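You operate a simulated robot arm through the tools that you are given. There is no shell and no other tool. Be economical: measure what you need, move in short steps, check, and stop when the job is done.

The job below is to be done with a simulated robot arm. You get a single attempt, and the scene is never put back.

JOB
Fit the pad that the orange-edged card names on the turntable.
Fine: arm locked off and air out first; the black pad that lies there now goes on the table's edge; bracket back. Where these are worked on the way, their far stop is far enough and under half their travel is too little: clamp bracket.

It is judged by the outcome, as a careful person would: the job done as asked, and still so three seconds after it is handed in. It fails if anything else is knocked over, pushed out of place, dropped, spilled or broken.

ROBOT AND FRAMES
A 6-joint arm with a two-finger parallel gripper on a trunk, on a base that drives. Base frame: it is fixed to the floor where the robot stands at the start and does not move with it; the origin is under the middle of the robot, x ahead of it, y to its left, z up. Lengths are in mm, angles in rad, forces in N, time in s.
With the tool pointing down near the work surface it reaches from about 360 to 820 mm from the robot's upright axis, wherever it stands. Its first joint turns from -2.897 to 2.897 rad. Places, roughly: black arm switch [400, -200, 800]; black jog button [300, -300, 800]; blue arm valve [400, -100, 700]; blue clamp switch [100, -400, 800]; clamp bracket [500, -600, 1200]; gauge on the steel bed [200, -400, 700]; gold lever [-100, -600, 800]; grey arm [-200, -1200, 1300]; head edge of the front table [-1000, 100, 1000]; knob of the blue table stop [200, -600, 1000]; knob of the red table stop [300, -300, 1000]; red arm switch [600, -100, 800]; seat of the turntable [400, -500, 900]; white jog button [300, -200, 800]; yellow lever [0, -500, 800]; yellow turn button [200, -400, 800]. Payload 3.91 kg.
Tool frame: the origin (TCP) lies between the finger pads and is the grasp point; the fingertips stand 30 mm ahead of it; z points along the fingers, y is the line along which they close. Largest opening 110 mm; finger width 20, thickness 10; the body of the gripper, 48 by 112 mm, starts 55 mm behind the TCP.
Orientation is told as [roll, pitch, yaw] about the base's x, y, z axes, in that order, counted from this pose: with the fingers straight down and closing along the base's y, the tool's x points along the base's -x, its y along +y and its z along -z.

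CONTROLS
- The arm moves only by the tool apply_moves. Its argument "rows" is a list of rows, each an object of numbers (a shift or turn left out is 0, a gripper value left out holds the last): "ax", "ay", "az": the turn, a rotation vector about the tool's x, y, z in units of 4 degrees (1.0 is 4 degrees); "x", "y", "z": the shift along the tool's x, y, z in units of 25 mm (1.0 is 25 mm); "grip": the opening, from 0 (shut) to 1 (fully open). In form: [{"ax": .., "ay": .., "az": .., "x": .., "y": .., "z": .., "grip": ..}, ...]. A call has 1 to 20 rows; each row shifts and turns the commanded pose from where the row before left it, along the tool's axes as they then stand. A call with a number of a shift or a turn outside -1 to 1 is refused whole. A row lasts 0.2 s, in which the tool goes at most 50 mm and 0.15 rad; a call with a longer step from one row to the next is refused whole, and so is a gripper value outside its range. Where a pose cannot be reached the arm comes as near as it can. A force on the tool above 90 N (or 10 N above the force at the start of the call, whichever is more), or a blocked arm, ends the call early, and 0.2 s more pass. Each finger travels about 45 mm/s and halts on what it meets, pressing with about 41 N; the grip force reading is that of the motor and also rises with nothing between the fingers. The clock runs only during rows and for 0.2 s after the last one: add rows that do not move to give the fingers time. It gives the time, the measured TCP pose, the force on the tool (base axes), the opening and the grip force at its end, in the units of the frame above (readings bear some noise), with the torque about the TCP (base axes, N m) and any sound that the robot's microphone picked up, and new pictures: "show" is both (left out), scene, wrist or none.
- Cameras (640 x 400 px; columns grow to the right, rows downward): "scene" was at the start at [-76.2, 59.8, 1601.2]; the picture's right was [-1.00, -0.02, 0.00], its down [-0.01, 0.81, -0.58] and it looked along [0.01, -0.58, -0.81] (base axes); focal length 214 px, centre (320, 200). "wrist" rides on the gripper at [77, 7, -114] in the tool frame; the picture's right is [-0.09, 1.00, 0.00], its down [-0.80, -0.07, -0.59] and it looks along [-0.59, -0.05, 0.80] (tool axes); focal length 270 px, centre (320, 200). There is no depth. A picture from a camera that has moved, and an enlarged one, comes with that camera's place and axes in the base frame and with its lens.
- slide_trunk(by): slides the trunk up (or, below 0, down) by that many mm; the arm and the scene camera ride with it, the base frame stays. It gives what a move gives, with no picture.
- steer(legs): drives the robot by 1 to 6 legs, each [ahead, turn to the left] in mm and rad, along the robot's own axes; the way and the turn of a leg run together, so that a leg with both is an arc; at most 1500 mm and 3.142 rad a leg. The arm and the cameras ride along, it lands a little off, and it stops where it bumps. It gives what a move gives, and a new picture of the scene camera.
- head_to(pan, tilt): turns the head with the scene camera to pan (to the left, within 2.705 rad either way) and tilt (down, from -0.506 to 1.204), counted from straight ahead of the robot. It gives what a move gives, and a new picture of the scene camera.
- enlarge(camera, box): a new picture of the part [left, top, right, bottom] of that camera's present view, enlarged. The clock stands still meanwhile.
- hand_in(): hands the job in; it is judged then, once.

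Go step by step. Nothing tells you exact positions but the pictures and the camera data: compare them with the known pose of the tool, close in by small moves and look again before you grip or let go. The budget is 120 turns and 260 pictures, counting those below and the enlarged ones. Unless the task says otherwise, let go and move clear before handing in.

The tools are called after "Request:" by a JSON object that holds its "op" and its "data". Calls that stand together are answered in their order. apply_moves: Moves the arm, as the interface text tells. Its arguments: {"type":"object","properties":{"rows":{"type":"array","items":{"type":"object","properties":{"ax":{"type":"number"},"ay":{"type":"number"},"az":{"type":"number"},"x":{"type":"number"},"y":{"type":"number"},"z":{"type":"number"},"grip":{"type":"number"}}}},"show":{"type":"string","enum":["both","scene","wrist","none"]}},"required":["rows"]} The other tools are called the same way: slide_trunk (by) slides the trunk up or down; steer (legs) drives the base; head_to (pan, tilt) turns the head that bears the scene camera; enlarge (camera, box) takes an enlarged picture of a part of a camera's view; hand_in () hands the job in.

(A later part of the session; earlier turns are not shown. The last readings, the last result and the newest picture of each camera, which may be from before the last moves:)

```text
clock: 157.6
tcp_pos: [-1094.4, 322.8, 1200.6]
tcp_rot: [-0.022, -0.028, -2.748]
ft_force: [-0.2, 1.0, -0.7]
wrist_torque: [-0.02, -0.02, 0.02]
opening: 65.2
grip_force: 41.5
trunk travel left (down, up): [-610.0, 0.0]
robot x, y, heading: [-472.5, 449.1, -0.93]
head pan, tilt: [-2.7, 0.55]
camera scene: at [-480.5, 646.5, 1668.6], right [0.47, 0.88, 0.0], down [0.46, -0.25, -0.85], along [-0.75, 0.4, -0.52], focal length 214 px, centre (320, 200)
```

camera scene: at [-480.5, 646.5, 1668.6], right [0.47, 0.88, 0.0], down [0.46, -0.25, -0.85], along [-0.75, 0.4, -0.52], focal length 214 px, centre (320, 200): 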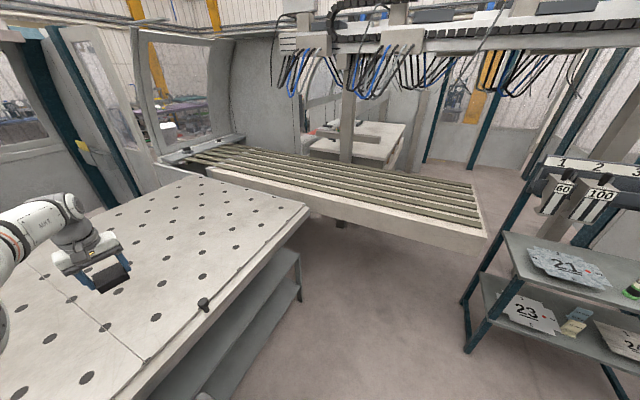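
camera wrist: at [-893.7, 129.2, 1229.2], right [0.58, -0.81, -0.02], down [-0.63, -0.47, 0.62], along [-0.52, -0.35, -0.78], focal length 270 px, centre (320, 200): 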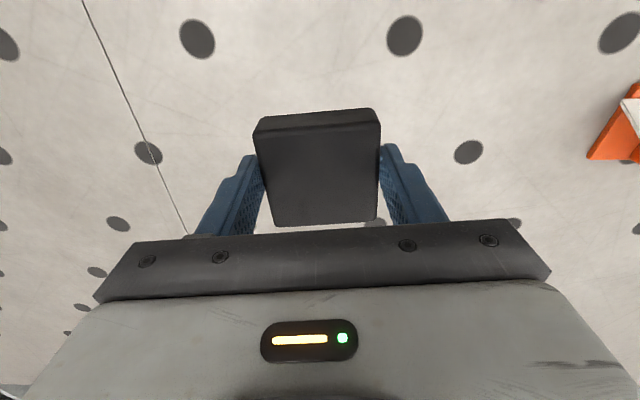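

Request:
{"op": "apply_moves", "data": {"rows": [{"az": -1, "ay": 0.2, "ax": -0.16}, {"az": -1, "ay": 0.2, "ax": -0.16}, {"az": -1}, {"y": 0.96}, {"y": 0.96}, {"y": 0.96}, {"y": 0.96}, {"y": 0.96}, {"y": 0.96}, {"y": 0.96}, {"y": 0.96}, {"y": 0.96}, {"y": 0.96}, {"z": 1}, {"z": 1}, {"z": 1}, {"z": 1}, {"z": 0.8}]}}

```text
clock: 161.4
tcp_pos: [-958.5, 125.7, 1076.9]
tcp_rot: [-0.001, 0.003, -2.539]
ft_force: [0.5, 0.8, -1.3]
wrist_torque: [0.0, 0.0, 0.0]
opening: 65.2
grip_force: 40.5
trunk travel left (down, up): [-610.0, 0.0]
robot x, y, heading: [-473.7, 455.1, -0.927]
head pan, tilt: [-2.7, 0.55]
camera scene: at [-479.4, 644.4, 1668.9], right [0.47, 0.88, 0.0], down [0.46, -0.25, -0.85], along [-0.75, 0.4, -0.52], focal length 214 px, centre (320, 200)
camera wrist: at [-890.7, 163.6, 1193.9], right [0.49, -0.87, 0.0], down [-0.7, -0.4, 0.59], along [-0.52, -0.29, -0.81], focal length 270 px, centre (320, 200)
```

scene: 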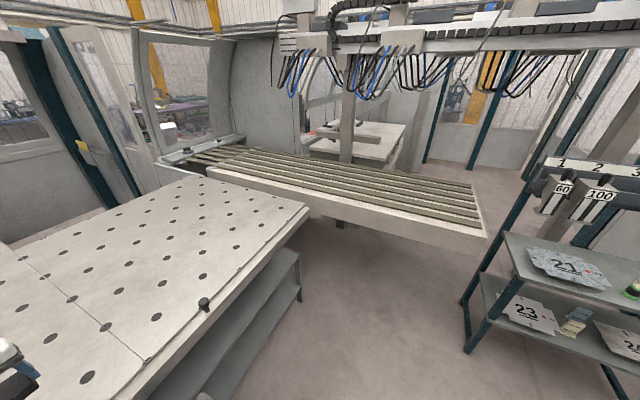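
wrist: 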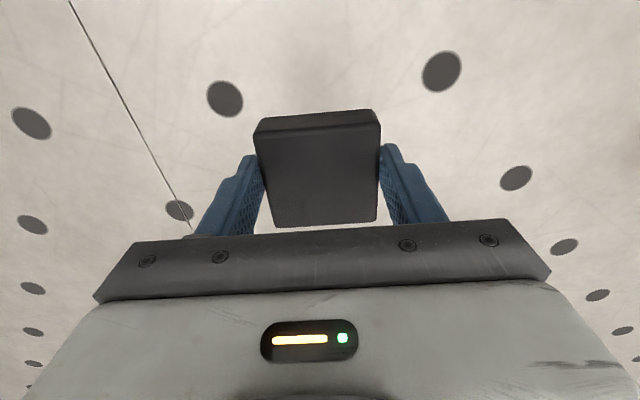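

Request:
{"op": "head_to", "data": {"pan": -1.75, "tilt": 0.8}}

```text
clock: 162.7
tcp_pos: [-958.4, 126.1, 1078.7]
tcp_rot: [-0.001, 0.003, -2.537]
ft_force: [0.5, 0.8, -1.0]
wrist_torque: [-0.04, -0.02, -0.02]
opening: 65.2
grip_force: 40.7
trunk travel left (down, up): [-610.0, 0.0]
robot x, y, heading: [-470.2, 451.2, -0.925]
head pan, tilt: [-1.751, 0.799]
camera scene: at [-472.1, 566.7, 1647.5], right [-0.44, 0.9, 0.0], down [0.64, 0.32, -0.7], along [-0.62, -0.31, -0.72], focal length 214 px, centre (320, 200)
```

scene: 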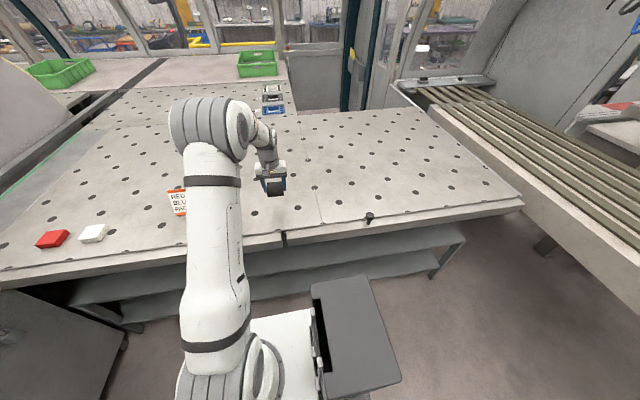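

The pad hangs about 150 mm inside the near edge. I lower it onto the table by small steps.

Request:
{"op": "apply_moves", "data": {"rows": [{"z": 0.4}, {"z": 0.4}, {"z": 0.2}, {"z": 0.2}, {"z": 0.1}, {"z": 0.1}], "show": "wrist"}}

```text
clock: 164.1
tcp_pos: [-957.4, 123.6, 1044.4]
tcp_rot: [-0.002, 0.0, -2.538]
ft_force: [-0.8, -0.2, -1.7]
wrist_torque: [0.0, 0.0, 0.03]
opening: 65.1
grip_force: 40.7
trunk travel left (down, up): [-610.0, 0.0]
robot x, y, heading: [-468.3, 454.2, -0.934]
head pan, tilt: [-1.751, 0.799]
camera wrist: at [-890.0, 163.7, 1160.6], right [0.49, -0.87, 0.0], down [-0.7, -0.4, 0.59], along [-0.52, -0.29, -0.8], focal length 270 px, centre (320, 200)
```

wrist: 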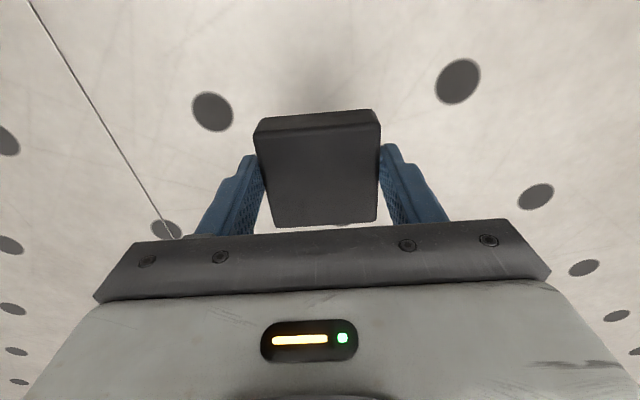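

Request:
{"op": "apply_moves", "data": {"rows": [{"z": 0.3}, {"z": 0.3}, {"z": 0.2}, {"z": 0.2}], "show": "wrist"}}

```text
clock: 165.1
tcp_pos: [-956.3, 126.4, 1018.4]
tcp_rot: [-0.002, 0.001, -2.537]
ft_force: [0.3, 0.6, -0.3]
wrist_torque: [0.0, 0.0, 0.04]
opening: 65.2
grip_force: 40.9
trunk travel left (down, up): [-610.0, 0.0]
robot x, y, heading: [-476.2, 454.9, -0.928]
head pan, tilt: [-1.751, 0.799]
camera wrist: at [-889.2, 164.3, 1134.4], right [0.49, -0.87, 0.0], down [-0.7, -0.4, 0.59], along [-0.52, -0.29, -0.8], focal length 270 px, centre (320, 200)
```

wrist: 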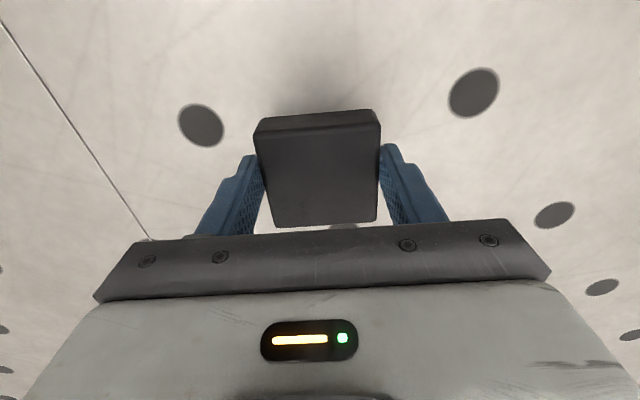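

Request:
{"op": "apply_moves", "data": {"rows": [{"z": 0.3}, {"z": 0.3}, {"z": 0.15}, {"z": 0.15}], "show": "wrist"}}

```text
clock: 166.1
tcp_pos: [-956.3, 126.3, 995.2]
tcp_rot: [-0.002, 0.001, -2.539]
ft_force: [-0.3, -0.5, -1.0]
wrist_torque: [-0.01, -0.03, -0.03]
opening: 65.1
grip_force: 40.7
trunk travel left (down, up): [-610.0, 0.0]
robot x, y, heading: [-474.2, 452.1, -0.935]
head pan, tilt: [-1.751, 0.799]
camera wrist: at [-890.5, 164.2, 1111.9], right [0.49, -0.87, 0.0], down [-0.7, -0.4, 0.59], along [-0.52, -0.29, -0.81], focal length 270 px, centre (320, 200)
```

wrist: 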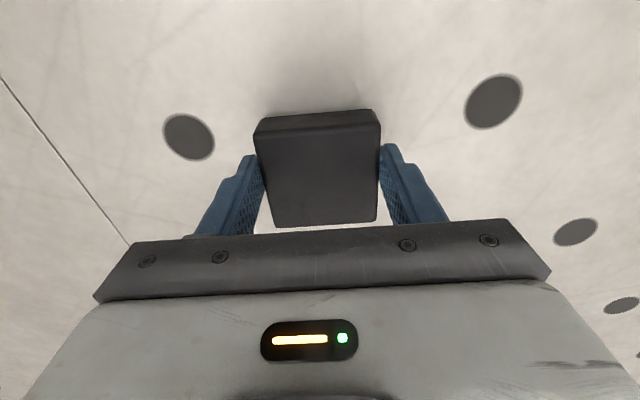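

Request:
{"op": "apply_moves", "data": {"rows": [{"z": 0.1}, {"z": 0.1}, {"z": 0.1}, {"z": 0.1}], "show": "none"}}

Request:
{"op": "apply_moves", "data": {"rows": [{"z": 0.1}, {"z": 0.1}], "show": "wrist"}}

```text
clock: 167.1
tcp_pos: [-957.7, 124.9, 989.2]
tcp_rot: [-0.001, -0.002, -2.536]
ft_force: [-0.6, 2.9, 9.1]
wrist_torque: [-0.2, -0.15, 0.03]
opening: 65.3
grip_force: 40.7
trunk travel left (down, up): [-610.0, 0.0]
robot x, y, heading: [-474.1, 453.1, -0.931]
head pan, tilt: [-1.751, 0.799]
```

```text
clock: 167.7
tcp_pos: [-956.7, 126.3, 987.8]
tcp_rot: [-0.003, -0.013, -2.537]
ft_force: [-2.4, -1.9, 55.7]
wrist_torque: [0.14, -0.35, 0.0]
opening: 65.2
grip_force: 41.0
trunk travel left (down, up): [-610.0, 0.0]
robot x, y, heading: [-473.2, 449.0, -0.933]
head pan, tilt: [-1.751, 0.799]
camera wrist: at [-888.4, 165.0, 1103.3], right [0.49, -0.87, 0.0], down [-0.69, -0.39, 0.6], along [-0.53, -0.3, -0.8], focal length 270 px, centre (320, 200)
```

wrist: 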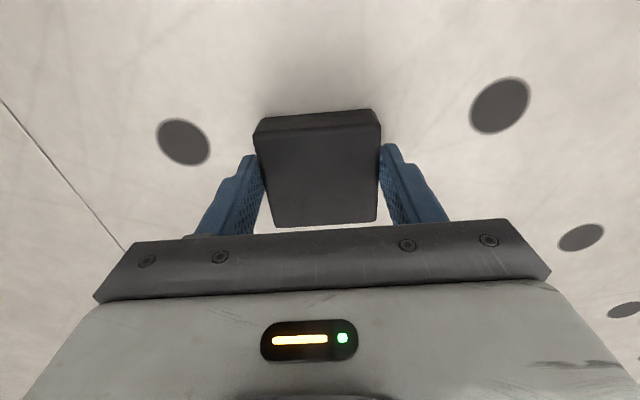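

The pad stands on the table (56 N). I ease off, open the fingers and lift clear.

Request:
{"op": "apply_moves", "data": {"rows": [{"z": -0.14}, {"grip": 0.85}, {}, {}, {}, {"z": -0.5}, {"z": -1}, {"z": -1}, {"z": -1}], "show": "both"}}

```text
clock: 169.7
tcp_pos: [-956.1, 125.3, 1075.6]
tcp_rot: [-0.001, -0.001, -2.537]
ft_force: [1.2, 0.4, -0.3]
wrist_torque: [0.03, 0.0, -0.01]
opening: 93.6
grip_force: 0.1
trunk travel left (down, up): [-610.0, 0.0]
robot x, y, heading: [-470.6, 449.5, -0.929]
head pan, tilt: [-1.751, 0.799]
camera scene: at [-471.6, 566.8, 1647.4], right [-0.44, 0.9, 0.0], down [0.64, 0.32, -0.7], along [-0.62, -0.31, -0.72], focal length 214 px, centre (320, 200)
camera wrist: at [-887.6, 163.8, 1190.0], right [0.49, -0.87, 0.0], down [-0.7, -0.4, 0.59], along [-0.52, -0.29, -0.8], focal length 270 px, centre (320, 200)
```

scene: 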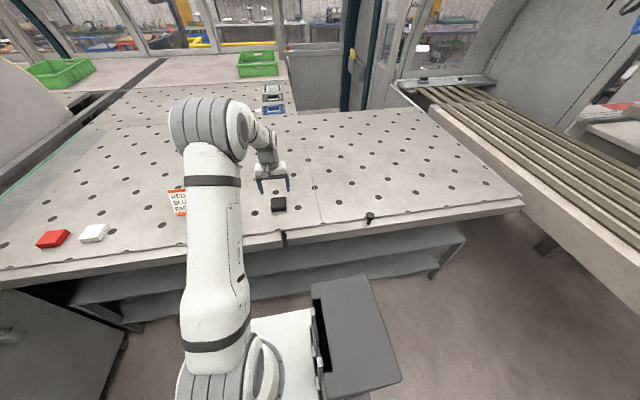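
wrist: 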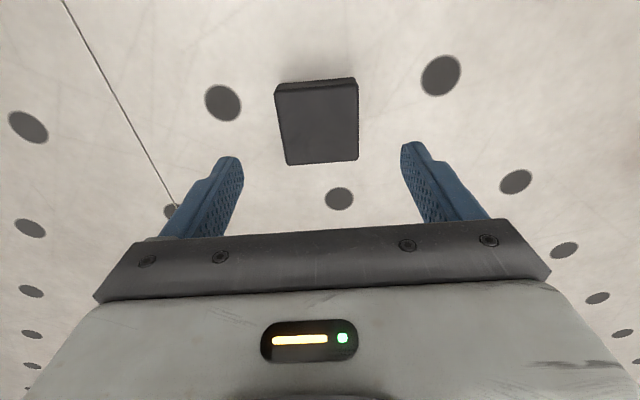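

The black pad is placed. I raise the arm and drive back toward the machine, to a stance from which both the red pad and the seat are reachable.

Request:
{"op": "apply_moves", "data": {"rows": [{"z": -1}, {"z": -1}, {"z": -1}, {"z": -1}, {"z": -1}, {"z": -1}], "show": "none"}}

Request:
{"op": "steer", "data": {"legs": [[0, 0.15], [620, 0]]}}

```text
clock: 171.1
tcp_pos: [-955.9, 124.2, 1224.4]
tcp_rot: [-0.003, 0.003, -2.538]
ft_force: [0.0, -0.6, -0.2]
wrist_torque: [-0.02, 0.02, 0.01]
opening: 93.5
grip_force: 0.1
trunk travel left (down, up): [-610.0, 0.0]
robot x, y, heading: [-475.1, 454.8, -0.931]
head pan, tilt: [-1.751, 0.799]
```

```text
clock: 175.2
tcp_pos: [-463.4, -377.8, 1224.7]
tcp_rot: [-0.003, 0.001, -2.389]
ft_force: [-0.1, -0.8, 0.2]
wrist_torque: [0.0, 0.02, -0.01]
opening: 93.3
grip_force: 0.1
trunk travel left (down, up): [-610.0, 0.0]
robot x, y, heading: [-36.7, 18.4, -0.778]
head pan, tilt: [-1.751, 0.799]
camera scene: at [-50.7, 127.7, 1647.5], right [-0.58, 0.82, 0.0], down [0.59, 0.41, -0.7], along [-0.57, -0.4, -0.72], focal length 214 px, centre (320, 200)
```

scene: 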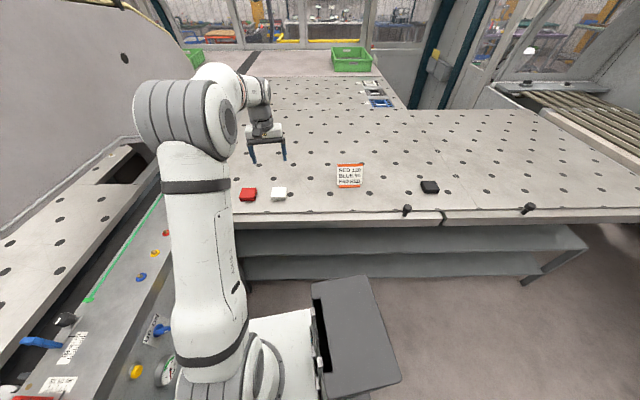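

Request:
{"op": "apply_moves", "data": {"rows": [{"y": 0.94, "x": -0.58, "z": 0.8, "grip": 1}, {"y": 0.94, "x": -0.58, "z": 0.8}, {"y": 0.94, "x": -0.58, "z": 0.8}, {"y": 0.94, "x": -0.58, "z": 0.8}, {"y": 0.94, "x": -0.58, "z": 0.8}, {"y": 0.94, "x": -0.58, "z": 0.8}], "show": "wrist"}}

Request:
{"op": "enlarge", "data": {"camera": "wrist", "box": [200, 0, 440, 220]}}

```text
clock: 176.6
tcp_pos: [-431.9, -543.3, 1102.1]
tcp_rot: [-0.001, 0.001, -2.392]
ft_force: [0.9, -0.7, 0.1]
wrist_torque: [0.0, 0.0, 0.03]
opening: 110.0
grip_force: 0.0
trunk travel left (down, up): [-610.0, 0.0]
robot x, y, heading: [-35.2, 15.5, -0.781]
head pan, tilt: [-1.751, 0.799]
camera wrist: at [-370.1, -494.8, 1217.4], right [0.62, -0.79, 0.0], down [-0.63, -0.5, 0.59], along [-0.47, -0.36, -0.8], focal length 270 px, centre (320, 200)
```

wrist: 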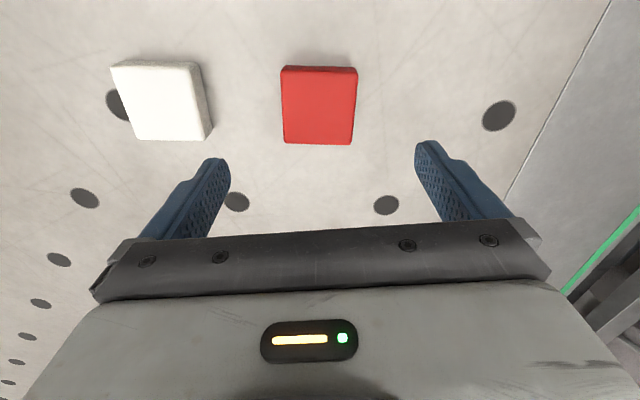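

```text
1.82 times, centred on (320, 110) of wrist
camera zoom: at [-370.1, -494.8, 1217.4], right [0.62, -0.79, 0.0], down [-0.63, -0.5, 0.59], along [-0.47, -0.36, -0.8], focal length 491 px, centre (320, 364)
```

zoom: 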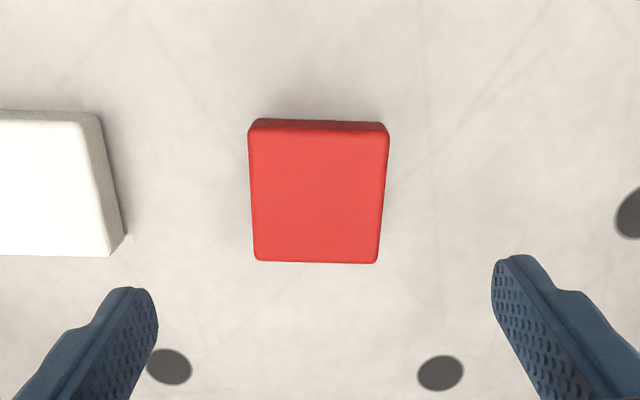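

The red pad is centred under the tool at about (-434,-541); I align 5° and descend to the same grip height as before.

Request:
{"op": "apply_moves", "data": {"rows": [{"az": 1.0, "y": -0.1}, {"az": 0.2}, {"z": 0.9}, {"z": 0.9}, {"z": 0.9}, {"z": 0.9}], "show": "wrist"}}

```text
clock: 178.0
tcp_pos: [-431.5, -537.3, 1013.8]
tcp_rot: [-0.001, 0.002, -2.477]
ft_force: [0.3, 0.1, 0.4]
wrist_torque: [0.03, -0.02, -0.04]
opening: 110.0
grip_force: 0.1
trunk travel left (down, up): [-610.0, 0.0]
robot x, y, heading: [-34.3, 15.6, -0.777]
head pan, tilt: [-1.751, 0.799]
camera wrist: at [-367.2, -495.1, 1130.0], right [0.55, -0.84, 0.0], down [-0.67, -0.44, 0.59], along [-0.5, -0.32, -0.81], focal length 270 px, centre (320, 200)
```

wrist: 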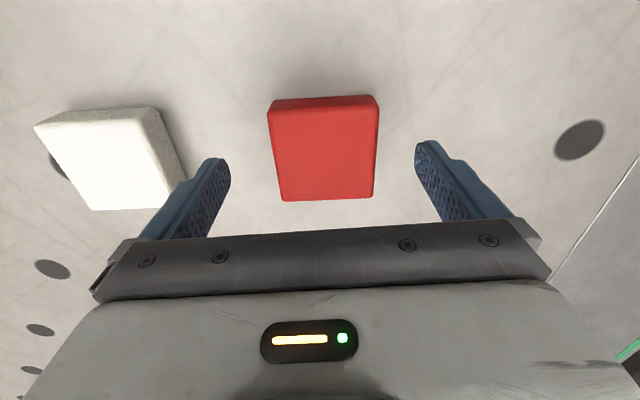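

Request:
{"op": "apply_moves", "data": {"rows": [{"z": 0.6}, {"z": 0.42}, {"grip": 0.3}, {}, {}, {}, {}, {}], "show": "wrist"}}

```text
clock: 179.8
tcp_pos: [-432.7, -538.6, 988.6]
tcp_rot: [-0.001, 0.001, -2.475]
ft_force: [0.8, -0.6, 0.6]
wrist_torque: [0.01, -0.01, -0.03]
opening: 65.3
grip_force: 41.0
trunk travel left (down, up): [-610.0, 0.0]
robot x, y, heading: [-35.6, 18.3, -0.779]
head pan, tilt: [-1.751, 0.799]
camera wrist: at [-366.9, -495.7, 1104.7], right [0.55, -0.84, 0.0], down [-0.67, -0.44, 0.59], along [-0.5, -0.32, -0.8], focal length 270 px, centre (320, 200)
```

wrist: 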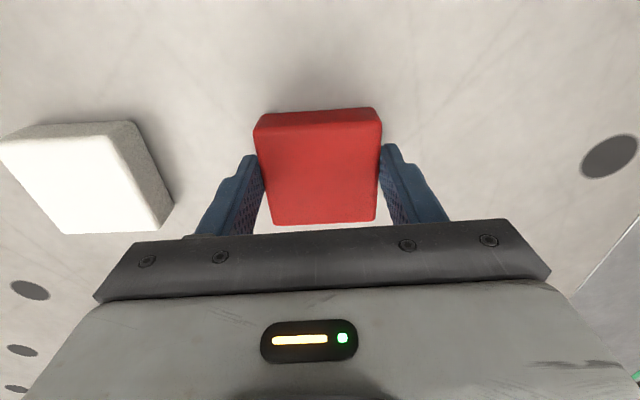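

Red pad gripped. I lift and carry it across toward the seat, turning the tool as I go.

Request:
{"op": "apply_moves", "data": {"rows": [{"z": -0.6}, {"z": -1}, {"z": -1}, {"z": -1}, {"z": -1}, {"z": -1}, {"az": -1, "x": 0.786, "y": 0.618}, {"az": -1, "x": 0.741, "y": 0.672}, {"az": -1, "x": 0.692, "y": 0.722}, {"az": -1, "x": 0.64, "y": 0.768}, {"az": -1, "x": 0.585, "y": 0.811}, {"az": -1, "x": 0.527, "y": 0.85}, {"az": -1, "x": 0.466, "y": 0.885}, {"az": -1, "x": 0.404, "y": 0.915}, {"az": -1, "x": 0.339, "y": 0.941}, {"az": -1, "x": 0.272, "y": 0.962}, {"az": -1, "x": 0.205, "y": 0.979}, {"az": -1, "x": 0.136, "y": 0.991}, {"az": -1, "x": 0.066, "y": 0.998}, {"az": -1, "x": -0.003, "y": 1}], "show": "wrist"}}

Request:
{"op": "head_to", "data": {"pan": -0.3, "tilt": 0.75}}

```text
clock: 184.0
tcp_pos: [-79.6, -538.2, 1125.2]
tcp_rot: [-0.002, 0.0, -1.497]
ft_force: [-0.7, -0.1, -1.2]
wrist_torque: [0.01, -0.01, -0.01]
opening: 65.2
grip_force: 40.8
trunk travel left (down, up): [-610.0, 0.0]
robot x, y, heading: [-34.5, 13.8, -0.772]
head pan, tilt: [-1.751, 0.799]
camera wrist: at [-79.1, -460.3, 1241.3], right [1.0, -0.01, 0.0], down [-0.01, -0.81, 0.59], along [-0.01, -0.59, -0.81], focal length 270 px, centre (320, 200)
```

wrist: 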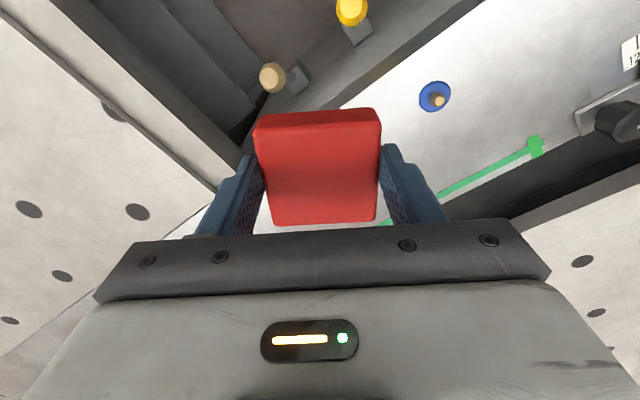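

```text
clock: 185.6
tcp_pos: [-82.3, -538.3, 1125.5]
tcp_rot: [0.0, 0.002, -1.499]
ft_force: [0.7, 0.8, -1.5]
wrist_torque: [-0.01, -0.04, -0.01]
opening: 65.4
grip_force: 40.6
trunk travel left (down, up): [-610.0, 0.0]
robot x, y, heading: [-33.8, 14.9, -0.779]
head pan, tilt: [-0.3, 0.75]
camera scene: at [53.9, 101.6, 1651.5], right [-0.88, -0.47, 0.0], down [-0.32, 0.6, -0.73], along [0.35, -0.64, -0.68], focal length 214 px, centre (320, 200)
```

scene: 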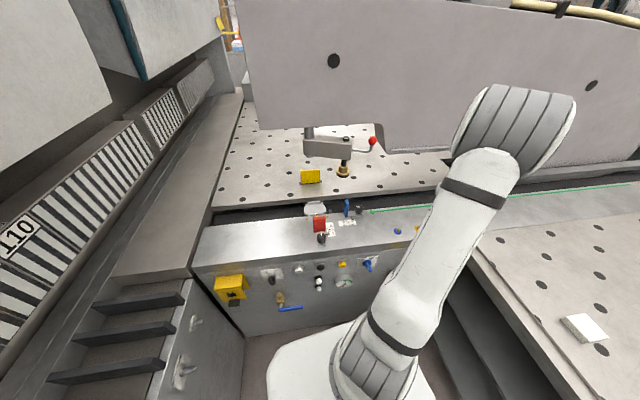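

Request:
{"op": "apply_moves", "data": {"rows": [{"az": -1, "x": -0.073, "y": 0.997}, {"az": -1, "x": -0.143, "y": 0.99}, {"az": -1, "x": -0.211, "y": 0.977}, {"az": -1, "x": -0.279, "y": 0.96}, {"az": -1, "x": -0.345, "y": 0.938}, {"az": -1, "x": -0.41, "y": 0.912}, {"az": -1, "x": -0.473, "y": 0.881}, {"az": -0.7, "x": -0.533, "y": 0.846}, {"x": -0.531, "y": 0.928}, {"x": -0.531, "y": 0.928}, {"x": -0.531, "y": 0.928}, {"x": -0.531, "y": 0.928}, {"x": -0.531, "y": 0.928}, {"x": -0.531, "y": 0.928}, {"x": -0.531, "y": 0.928}, {"x": -0.531, "y": 0.928}, {"x": -0.531, "y": 0.928}, {"x": -0.531, "y": 0.928}]}}

```text
clock: 189.3
tcp_pos: [381.6, -513.8, 1128.2]
tcp_rot: [0.002, 0.004, -0.961]
ft_force: [-0.1, 0.3, -1.0]
wrist_torque: [0.02, 0.02, 0.02]
opening: 65.3
grip_force: 40.6
trunk travel left (down, up): [-610.0, 0.0]
robot x, y, heading: [-33.3, 14.1, -0.776]
head pan, tilt: [-0.3, 0.75]
camera scene: at [55.1, 101.5, 1651.4], right [-0.88, -0.47, 0.0], down [-0.32, 0.6, -0.73], along [0.35, -0.64, -0.68], focal length 214 px, centre (320, 200)
camera wrist: at [344.6, -445.7, 1244.8], right [0.87, 0.5, 0.0], down [0.4, -0.7, 0.59], along [0.3, -0.51, -0.81], focal length 270 px, centre (320, 200)
```

scene: 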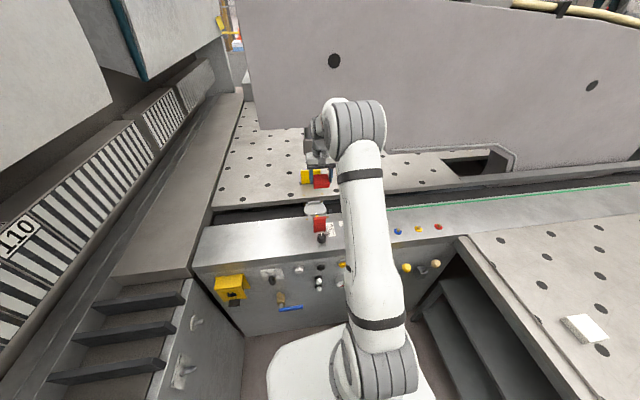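
wrist: 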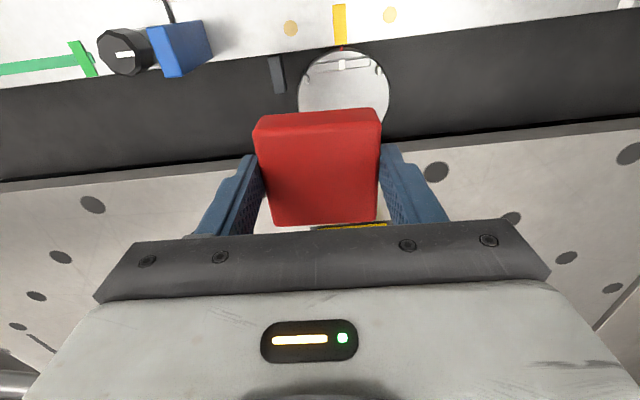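

I move to the reference pose used after lifting the black pad, to compare pictures.

Request:
{"op": "apply_moves", "data": {"rows": [{"y": 0.54, "x": -0.31, "z": 0.5}, {"y": 0.53, "x": -0.32, "z": 0.5}, {"z": 0.8}, {"z": 0.7}, {}], "show": "wrist"}}

Request:
{"op": "enlarge", "data": {"camera": "wrist", "box": [180, 20, 460, 240]}}

```text
clock: 190.6
tcp_pos: [415.8, -510.4, 1064.5]
tcp_rot: [0.0, 0.001, -0.96]
ft_force: [0.8, -0.2, -0.7]
wrist_torque: [0.01, -0.03, 0.01]
opening: 65.1
grip_force: 41.3
trunk travel left (down, up): [-610.0, 0.0]
robot x, y, heading: [-32.2, 15.5, -0.777]
head pan, tilt: [-0.3, 0.75]
camera wrist: at [376.4, -443.7, 1180.1], right [0.87, 0.5, 0.0], down [0.4, -0.7, 0.59], along [0.3, -0.51, -0.81], focal length 270 px, centre (320, 200)
```

wrist: 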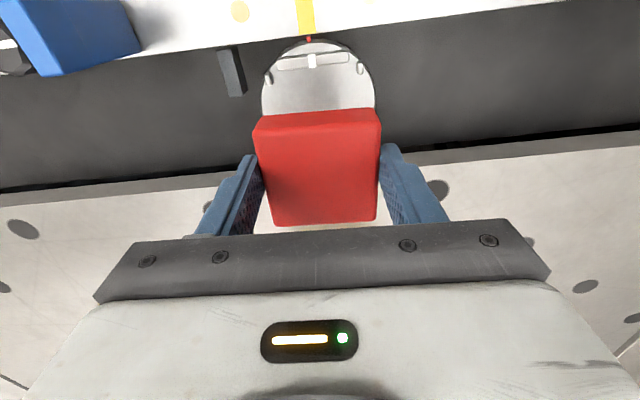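

```text
1.82 times, centred on (320, 130) of wrist
camera zoom: at [376.4, -443.7, 1180.1], right [0.87, 0.5, 0.0], down [0.4, -0.7, 0.59], along [0.3, -0.51, -0.81], focal length 491 px, centre (320, 327)
```

zoom: 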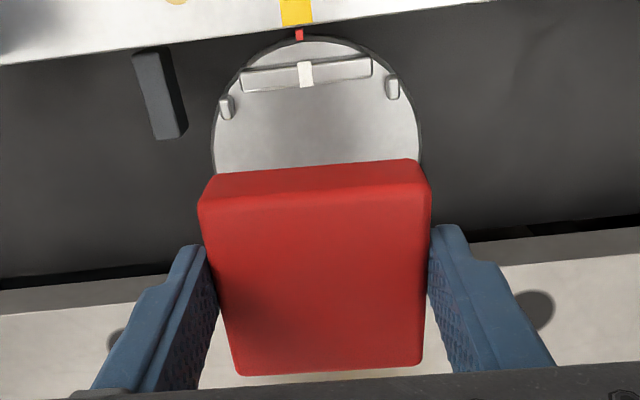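

Compared with the reference picture, I'm about 3 mm too far in +y and 2 mm in −x. I correct and descend toward the seat.

Request:
{"op": "apply_moves", "data": {"rows": [{"y": -0.11, "x": 0.07}, {"z": 0.8}, {"z": 0.8}, {"z": 0.8}, {}], "show": "wrist"}}

Request:
{"op": "enlarge", "data": {"camera": "wrist", "box": [180, 20, 460, 240]}}

```text
clock: 191.8
tcp_pos: [411.5, -513.5, 1002.7]
tcp_rot: [0.001, 0.0, -0.96]
ft_force: [0.7, -1.4, -1.2]
wrist_torque: [0.04, 0.0, -0.02]
opening: 65.0
grip_force: 41.0
trunk travel left (down, up): [-610.0, 0.0]
robot x, y, heading: [-34.6, 17.8, -0.778]
head pan, tilt: [-0.3, 0.75]
camera wrist: at [373.1, -446.6, 1118.9], right [0.87, 0.5, 0.0], down [0.4, -0.7, 0.59], along [0.3, -0.51, -0.81], focal length 270 px, centre (320, 200)
```

wrist: 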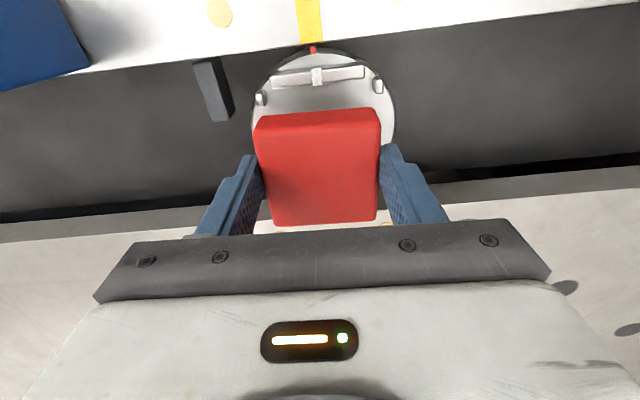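

```text
1.82 times, centred on (320, 130) of wrist
camera zoom: at [373.1, -446.6, 1118.9], right [0.87, 0.5, 0.0], down [0.4, -0.7, 0.59], along [0.3, -0.51, -0.81], focal length 491 px, centre (320, 327)
```

zoom: 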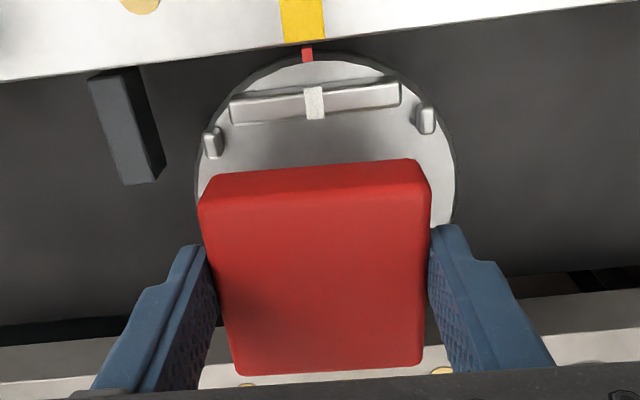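

Request:
{"op": "apply_moves", "data": {"rows": [{"x": 0.16}, {"z": 0.4}, {"z": 0.4}, {}], "show": "none"}}

Request:
{"op": "enlarge", "data": {"camera": "wrist", "box": [180, 80, 460, 240]}}

```text
clock: 192.8
tcp_pos: [409.0, -509.5, 985.0]
tcp_rot: [0.001, 0.002, -0.957]
ft_force: [0.2, -0.3, -1.1]
wrist_torque: [-0.01, -0.01, 0.0]
opening: 65.1
grip_force: 40.9
trunk travel left (down, up): [-610.0, 0.0]
robot x, y, heading: [-35.4, 16.0, -0.776]
head pan, tilt: [-0.3, 0.75]
```

```text
2.29 times, centred on (320, 160) of wrist
camera zoom: at [371.0, -442.7, 1099.9], right [0.87, 0.5, 0.0], down [0.4, -0.7, 0.59], along [0.3, -0.51, -0.81], focal length 618 px, centre (320, 291)
```

zoom: 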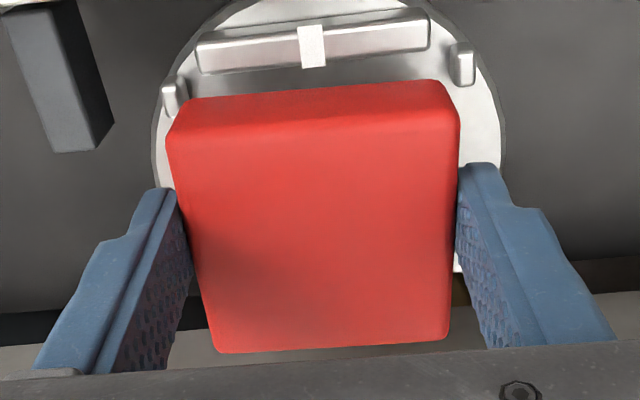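

Nearly matched; a 1.5 mm correction, then I lower into the seat in small steps, feeling for contact.

Request:
{"op": "apply_moves", "data": {"rows": [{"x": -0.06}, {"z": 0.2}, {"z": 0.2}, {"z": 0.1}, {"z": 0.1}], "show": "none"}}

Request:
{"op": "enlarge", "data": {"camera": "wrist", "box": [180, 80, 460, 240]}}

```text
clock: 193.9
tcp_pos: [408.8, -510.7, 975.1]
tcp_rot: [0.002, -0.004, -0.96]
ft_force: [-2.2, -2.1, 22.5]
wrist_torque: [-1.21, 0.24, -0.09]
opening: 65.1
grip_force: 41.2
trunk travel left (down, up): [-610.0, 0.0]
robot x, y, heading: [-31.7, 14.0, -0.775]
head pan, tilt: [-0.3, 0.75]
```

```text
2.29 times, centred on (320, 160) of wrist
camera zoom: at [370.2, -442.5, 1090.0], right [0.87, 0.5, 0.0], down [0.4, -0.69, 0.6], along [0.3, -0.52, -0.8], focal length 618 px, centre (320, 291)
```

zoom: 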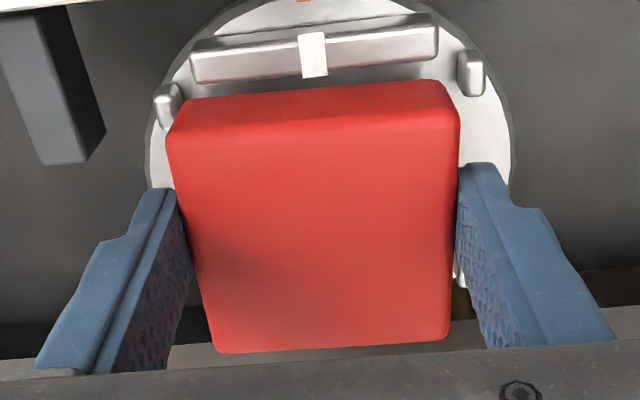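

Contact came 10 mm early, at the inner-right corner by the torque. I lift 4 mm, shift 2 mm toward the operator and try again.

Request:
{"op": "apply_moves", "data": {"rows": [{"z": -0.2}, {"x": 0.08, "y": 0.02}, {"z": 0.12}, {"z": 0.1}, {"z": 0.08}], "show": "none"}}

```text
clock: 195.2
tcp_pos: [409.8, -508.0, 966.8]
tcp_rot: [0.0, 0.005, -0.96]
ft_force: [3.1, -4.2, 2.6]
wrist_torque: [-0.12, 0.06, 0.16]
opening: 65.2
grip_force: 41.2
trunk travel left (down, up): [-610.0, 0.0]
robot x, y, heading: [-31.6, 14.0, -0.78]
head pan, tilt: [-0.3, 0.75]
```

It slipped into the seat. I press it down the last millimetres.

Request:
{"op": "apply_moves", "data": {"rows": [{"z": 0.08}, {"z": 0.08}, {}], "show": "none"}}

Request:
{"op": "enlarge", "data": {"camera": "wrist", "box": [180, 80, 460, 240]}}

```text
clock: 195.9
tcp_pos: [409.8, -507.9, 964.8]
tcp_rot: [0.0, 0.001, -0.96]
ft_force: [3.5, 0.8, 11.7]
wrist_torque: [0.22, 0.07, 0.0]
opening: 65.0
grip_force: 41.3
trunk travel left (down, up): [-610.0, 0.0]
robot x, y, heading: [-32.6, 13.6, -0.778]
head pan, tilt: [-0.3, 0.75]
```

```text
2.29 times, centred on (320, 160) of wrist
camera zoom: at [370.8, -440.9, 1080.6], right [0.87, 0.5, 0.0], down [0.4, -0.7, 0.59], along [0.3, -0.51, -0.8], focal length 618 px, centre (320, 291)
```

zoom: 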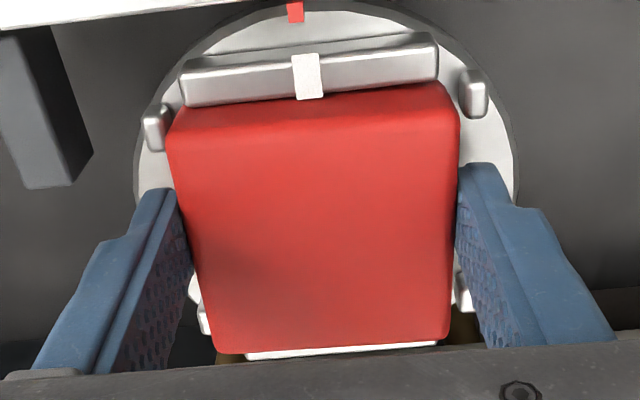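

Seated at the same height as the black pad was. I release and rise.

Request:
{"op": "apply_moves", "data": {"rows": [{"z": 0.04}, {"grip": 0.9}, {}, {}, {}, {}, {"z": -0.5}, {"z": -1}, {"z": -1}], "show": "wrist"}}

Request:
{"op": "enlarge", "data": {"camera": "wrist", "box": [200, 40, 440, 220]}}

```text
clock: 197.9
tcp_pos: [410.0, -510.6, 1026.3]
tcp_rot: [-0.001, 0.002, -0.96]
ft_force: [0.1, -0.6, -0.3]
wrist_torque: [-0.03, 0.01, -0.01]
opening: 99.1
grip_force: 0.0
trunk travel left (down, up): [-610.0, 0.0]
robot x, y, heading: [-35.0, 16.0, -0.782]
head pan, tilt: [-0.3, 0.75]
camera wrist: at [371.7, -443.0, 1142.9], right [0.87, 0.5, 0.0], down [0.4, -0.7, 0.59], along [0.3, -0.51, -0.81], focal length 270 px, centre (320, 200)
```

wrist: 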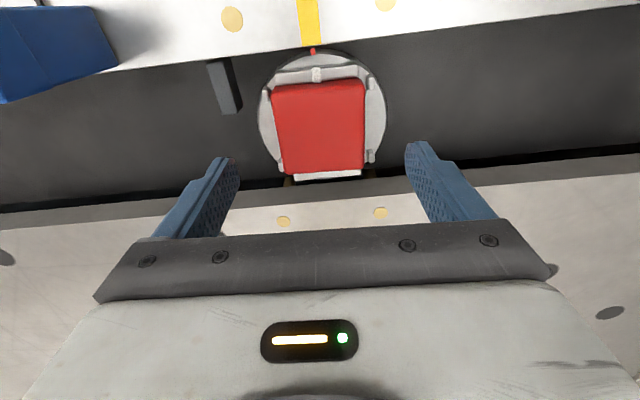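

```text
2.22 times, centred on (320, 130) of wrist
camera zoom: at [371.7, -443.0, 1142.9], right [0.87, 0.5, 0.0], down [0.4, -0.7, 0.59], along [0.3, -0.51, -0.81], focal length 601 px, centre (320, 356)
```

zoom: 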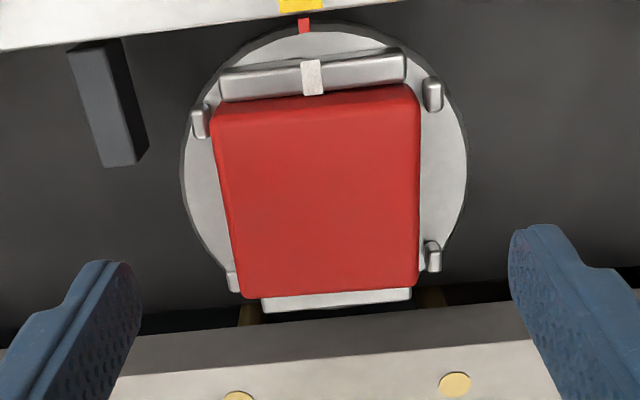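

The red pad sits squarely in the seat. For the bracket I need the base nearer: I lift, swing the arm to the right, then drive forward and turn to heading 0.

Request:
{"op": "apply_moves", "data": {"rows": [{"z": -1}, {"z": -1}, {"z": -1}, {"z": -1}, {"z": -0.8, "x": 0.574, "y": -0.819}, {"z": -0.8, "x": 0.574, "y": -0.819}, {"z": -0.8, "x": 0.574, "y": -0.819}, {"z": -0.8, "x": 0.574, "y": -0.819}, {"z": -0.8, "x": 0.574, "y": -0.819}, {"x": 0.574, "y": -0.819}, {"x": 0.574, "y": -0.819}, {"x": 0.574, "y": -0.819}, {"x": 0.574, "y": -0.819}, {"x": 0.574, "y": -0.819}, {"x": 0.574, "y": -0.819}, {"x": 0.574, "y": -0.819}, {"x": 0.574, "y": -0.819}, {"x": 0.574, "y": -0.819}, {"x": 0.574, "y": -0.819}, {"x": 0.574, "y": -0.819}], "show": "none"}}

Request:
{"op": "apply_moves", "data": {"rows": [{"x": 0.574, "y": -0.819}, {"x": 0.574, "y": -0.819}, {"x": 0.574, "y": -0.819}, {"x": 0.574, "y": -0.819}, {"x": 0.574, "y": -0.819}, {"x": 0.574, "y": -0.819}, {"x": 0.574, "y": -0.819}, {"x": 0.574, "y": -0.819}, {"x": 0.574, "y": -0.819}, {"az": -1}, {"az": -1}, {"az": -1}, {"az": -1}, {"az": -1}, {"az": -1}, {"az": -1}], "show": "none"}}

Request:
{"op": "steer", "data": {"legs": [[45, 0], [0, 0.78], [65, 0]]}}

```text
clock: 202.2
tcp_pos: [7.3, -511.6, 1228.3]
tcp_rot: [0.002, 0.002, -0.959]
ft_force: [0.1, -0.1, -0.3]
wrist_torque: [-0.02, -0.01, -0.03]
opening: 98.9
grip_force: 0.0
trunk travel left (down, up): [-610.0, 0.0]
robot x, y, heading: [-31.0, 16.6, -0.778]
head pan, tilt: [-0.3, 0.75]
```

```text
clock: 205.6
tcp_pos: [-215.2, -510.8, 1225.6]
tcp_rot: [0.002, 0.003, -0.472]
ft_force: [-0.8, 0.3, -0.4]
wrist_torque: [0.0, 0.02, 0.03]
opening: 98.9
grip_force: 0.1
trunk travel left (down, up): [-610.0, 0.0]
robot x, y, heading: [-31.3, 14.7, -0.776]
head pan, tilt: [-0.3, 0.75]
```

```text
clock: 209.1
tcp_pos: [298.2, -522.7, 1225.8]
tcp_rot: [0.004, 0.003, 0.291]
ft_force: [0.4, 0.2, 0.5]
wrist_torque: [-0.02, 0.08, -0.04]
opening: 99.1
grip_force: 0.1
trunk travel left (down, up): [-610.0, 0.0]
robot x, y, heading: [64.7, -16.7, -0.008]
head pan, tilt: [-0.3, 0.75]
camera scene: at [68.5, 107.4, 1651.4], right [-0.3, -0.95, 0.0], down [-0.65, 0.21, -0.73], along [0.7, -0.22, -0.68], focal length 214 px, centre (320, 200)
```

scene: 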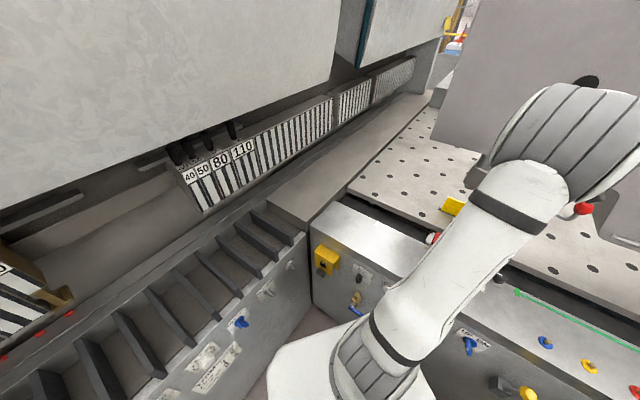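

Request:
{"op": "apply_moves", "data": {"rows": [{"z": -1}, {"z": -1}, {"z": -0.6}, {"x": 0.6, "y": -0.9}, {"x": 0.6, "y": -0.9}, {"x": 0.6, "y": -0.9}, {"x": 0.4, "y": -0.9, "az": -0.9}], "show": "wrist"}}

```text
clock: 210.7
tcp_pos: [271.7, -625.9, 1290.3]
tcp_rot: [0.004, 0.001, 0.356]
ft_force: [-0.2, -0.2, 0.3]
wrist_torque: [0.04, 0.02, -0.01]
opening: 99.0
grip_force: 0.1
trunk travel left (down, up): [-610.0, 0.0]
robot x, y, heading: [62.5, -14.8, -0.005]
head pan, tilt: [-0.3, 0.75]
camera wrist: at [197.0, -645.3, 1407.1], right [-0.26, 0.96, 0.0], down [0.78, 0.21, 0.59], along [0.57, 0.16, -0.81], focal length 270 px, centre (320, 200)
```

wrist: 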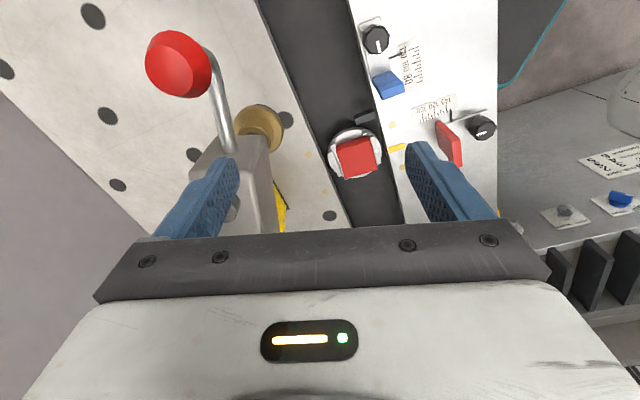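

Request:
{"op": "apply_moves", "data": {"rows": [{"x": 0.54, "y": -0.8}, {"x": 0.54, "y": -0.8}, {"x": 0.54, "y": -0.8}, {"x": 0.54, "y": -0.8}, {}], "show": "wrist"}}

```text
clock: 211.9
tcp_pos: [249.6, -711.8, 1290.3]
tcp_rot: [0.005, 0.002, 0.355]
ft_force: [-0.7, 0.9, 0.3]
wrist_torque: [0.05, -0.03, 0.03]
opening: 98.9
grip_force: 0.1
out of reach, approached as far as the arm can: row 4
trunk travel left (down, up): [-610.0, 0.0]
robot x, y, heading: [61.3, -16.6, -0.005]
head pan, tilt: [-0.3, 0.75]
camera wrist: at [175.6, -731.1, 1406.8], right [-0.26, 0.96, 0.0], down [0.78, 0.21, 0.59], along [0.57, 0.16, -0.81], focal length 270 px, centre (320, 200)
```

wrist: 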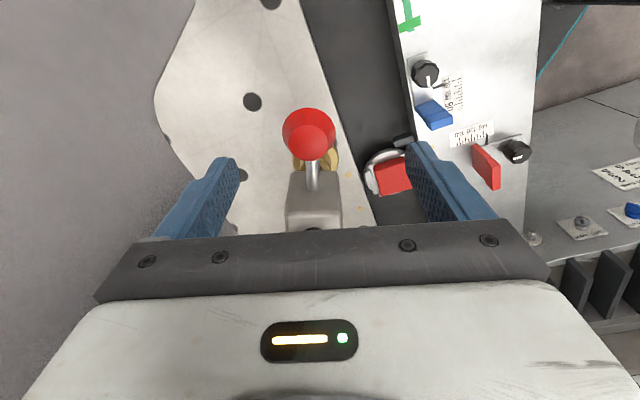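

The knob is centred between the fingers; I lower over it and lead the bracket back along its arc.

Request:
{"op": "apply_moves", "data": {"rows": [{"z": 0.9}, {"z": 0.9}, {"z": 0.84}, {"grip": 0.6}, {}, {}, {"y": 0.5}, {"y": 0.7, "x": -0.03, "az": 1}, {"y": 0.7, "x": -0.03, "az": 1}, {"y": 0.7, "x": -0.03, "az": 1}, {"y": 0.7, "x": -0.03, "az": 1}, {"y": 0.7, "x": -0.03, "az": 1}, {"y": 0.7, "x": -0.03, "az": 1}], "show": "wrist"}}

```text
clock: 214.7
tcp_pos: [232.6, -594.5, 1223.8]
tcp_rot: [0.002, 0.0, -0.064]
ft_force: [1.3, -0.3, -0.2]
wrist_torque: [-0.02, 0.01, 0.0]
opening: 66.1
grip_force: 0.1
trunk travel left (down, up): [-610.0, 0.0]
robot x, y, heading: [65.1, -18.4, -0.005]
head pan, tilt: [-0.3, 0.75]
camera wrist: at [155.8, -581.7, 1340.0], right [0.15, 0.99, 0.0], down [0.8, -0.12, 0.59], along [0.59, -0.09, -0.81], focal length 270 px, centre (320, 200)
```

wrist: 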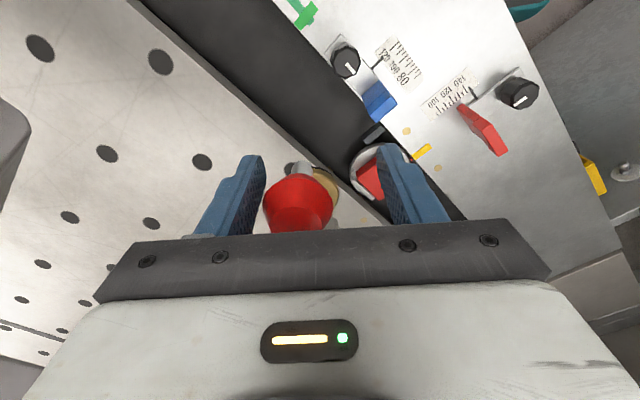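

Request:
{"op": "apply_moves", "data": {"rows": [{"y": 0.7, "x": -0.07, "az": 1}, {"y": 0.7, "x": -0.07, "az": 1}, {"y": 0.7, "x": -0.07, "az": 1}, {"y": 0.7, "x": -0.07, "az": 1}, {"y": 0.7, "x": -0.07, "az": 1}, {"y": 0.7, "x": -0.05, "az": 1}, {"y": 0.7, "x": -0.03, "az": 1}, {"y": 0.7, "x": -0.03, "az": 1}, {"y": 0.7, "x": -0.03, "az": 1}, {"y": 0.6, "x": -0.03, "az": 1}], "show": "wrist"}}

```text
clock: 216.9
tcp_pos: [304.1, -441.7, 1223.9]
tcp_rot: [0.0, 0.002, -0.762]
ft_force: [-0.2, -0.2, 0.6]
wrist_torque: [0.03, 0.03, 0.02]
opening: 65.7
grip_force: 0.0
trunk travel left (down, up): [-610.0, 0.0]
robot x, y, heading: [61.1, -19.7, -0.006]
head pan, tilt: [-0.3, 0.75]
camera wrist: at [253.6, -382.8, 1340.3], right [0.75, 0.66, 0.0], down [0.53, -0.61, 0.59], along [0.39, -0.45, -0.81], focal length 270 px, centre (320, 200)
```

wrist: 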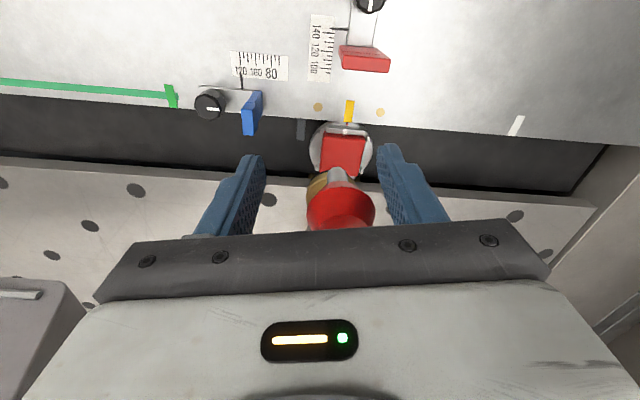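

Request:
{"op": "apply_moves", "data": {"rows": [{"x": -0.5}, {"x": -0.45, "az": 1, "y": 0.5}, {"az": 1, "y": 0.5}, {"az": 0.4, "y": 0.4}, {"y": 0.2}, {"y": 0.2}], "show": "wrist"}}

```text
clock: 218.3
tcp_pos: [355.5, -427.5, 1224.0]
tcp_rot: [-0.002, 0.002, -0.929]
ft_force: [-0.1, -1.0, 0.5]
wrist_torque: [0.0, 0.01, 0.04]
opening: 65.8
grip_force: 0.0
trunk travel left (down, up): [-610.0, 0.0]
robot x, y, heading: [65.1, -15.7, -0.007]
head pan, tilt: [-0.3, 0.75]
camera wrist: at [314.7, -361.1, 1340.3], right [0.85, 0.53, 0.0], down [0.42, -0.68, 0.59], along [0.31, -0.5, -0.81], focal length 270 px, centre (320, 200)
```

wrist: 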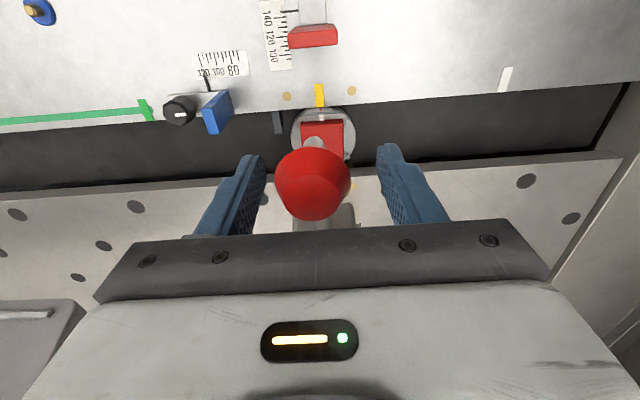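

The knob is back at its starting place as far as the picture shows; I nudge gently on to feel whether this is its stop.

Request:
{"op": "apply_moves", "data": {"rows": [{"y": 0.2}, {"y": 0.15}, {"y": 0.1}], "show": "wrist"}}

```text
clock: 219.1
tcp_pos: [363.5, -421.0, 1224.7]
tcp_rot: [0.001, 0.002, -0.928]
ft_force: [-1.1, -0.7, 0.6]
wrist_torque: [0.03, 0.04, 0.03]
opening: 66.5
grip_force: 0.4
trunk travel left (down, up): [-610.0, 0.0]
robot x, y, heading: [62.0, -17.5, -0.004]
head pan, tilt: [-0.3, 0.75]
camera wrist: at [323.3, -354.6, 1340.1], right [0.85, 0.53, 0.0], down [0.42, -0.68, 0.59], along [0.31, -0.5, -0.81], focal length 270 px, centre (320, 200)
```

wrist: 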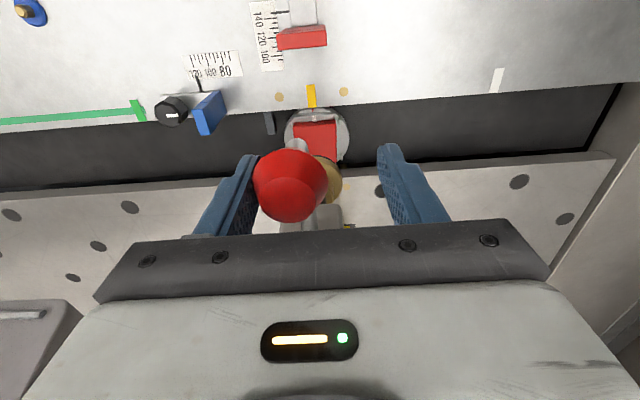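

Request:
{"op": "apply_moves", "data": {"rows": [{"y": 0.1}, {"y": 0.1}, {"y": 0.1}, {}], "show": "wrist"}}

```text
clock: 220.1
tcp_pos: [366.9, -418.3, 1224.8]
tcp_rot: [-0.001, 0.003, -0.932]
ft_force: [-15.5, -10.0, -2.9]
wrist_torque: [0.06, -0.12, 0.05]
opening: 75.1
grip_force: 9.1
trunk travel left (down, up): [-610.0, 0.0]
robot x, y, heading: [65.4, -18.0, -0.003]
head pan, tilt: [-0.3, 0.75]
camera wrist: at [326.9, -352.1, 1340.2], right [0.85, 0.53, 0.0], down [0.42, -0.69, 0.59], along [0.31, -0.5, -0.81], focal length 270 px, centre (320, 200)
```

wrist: 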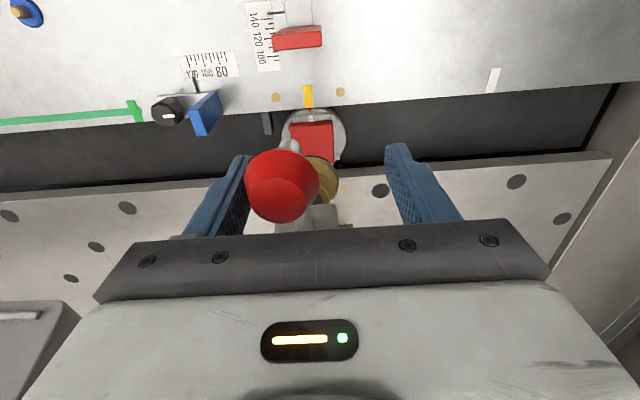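

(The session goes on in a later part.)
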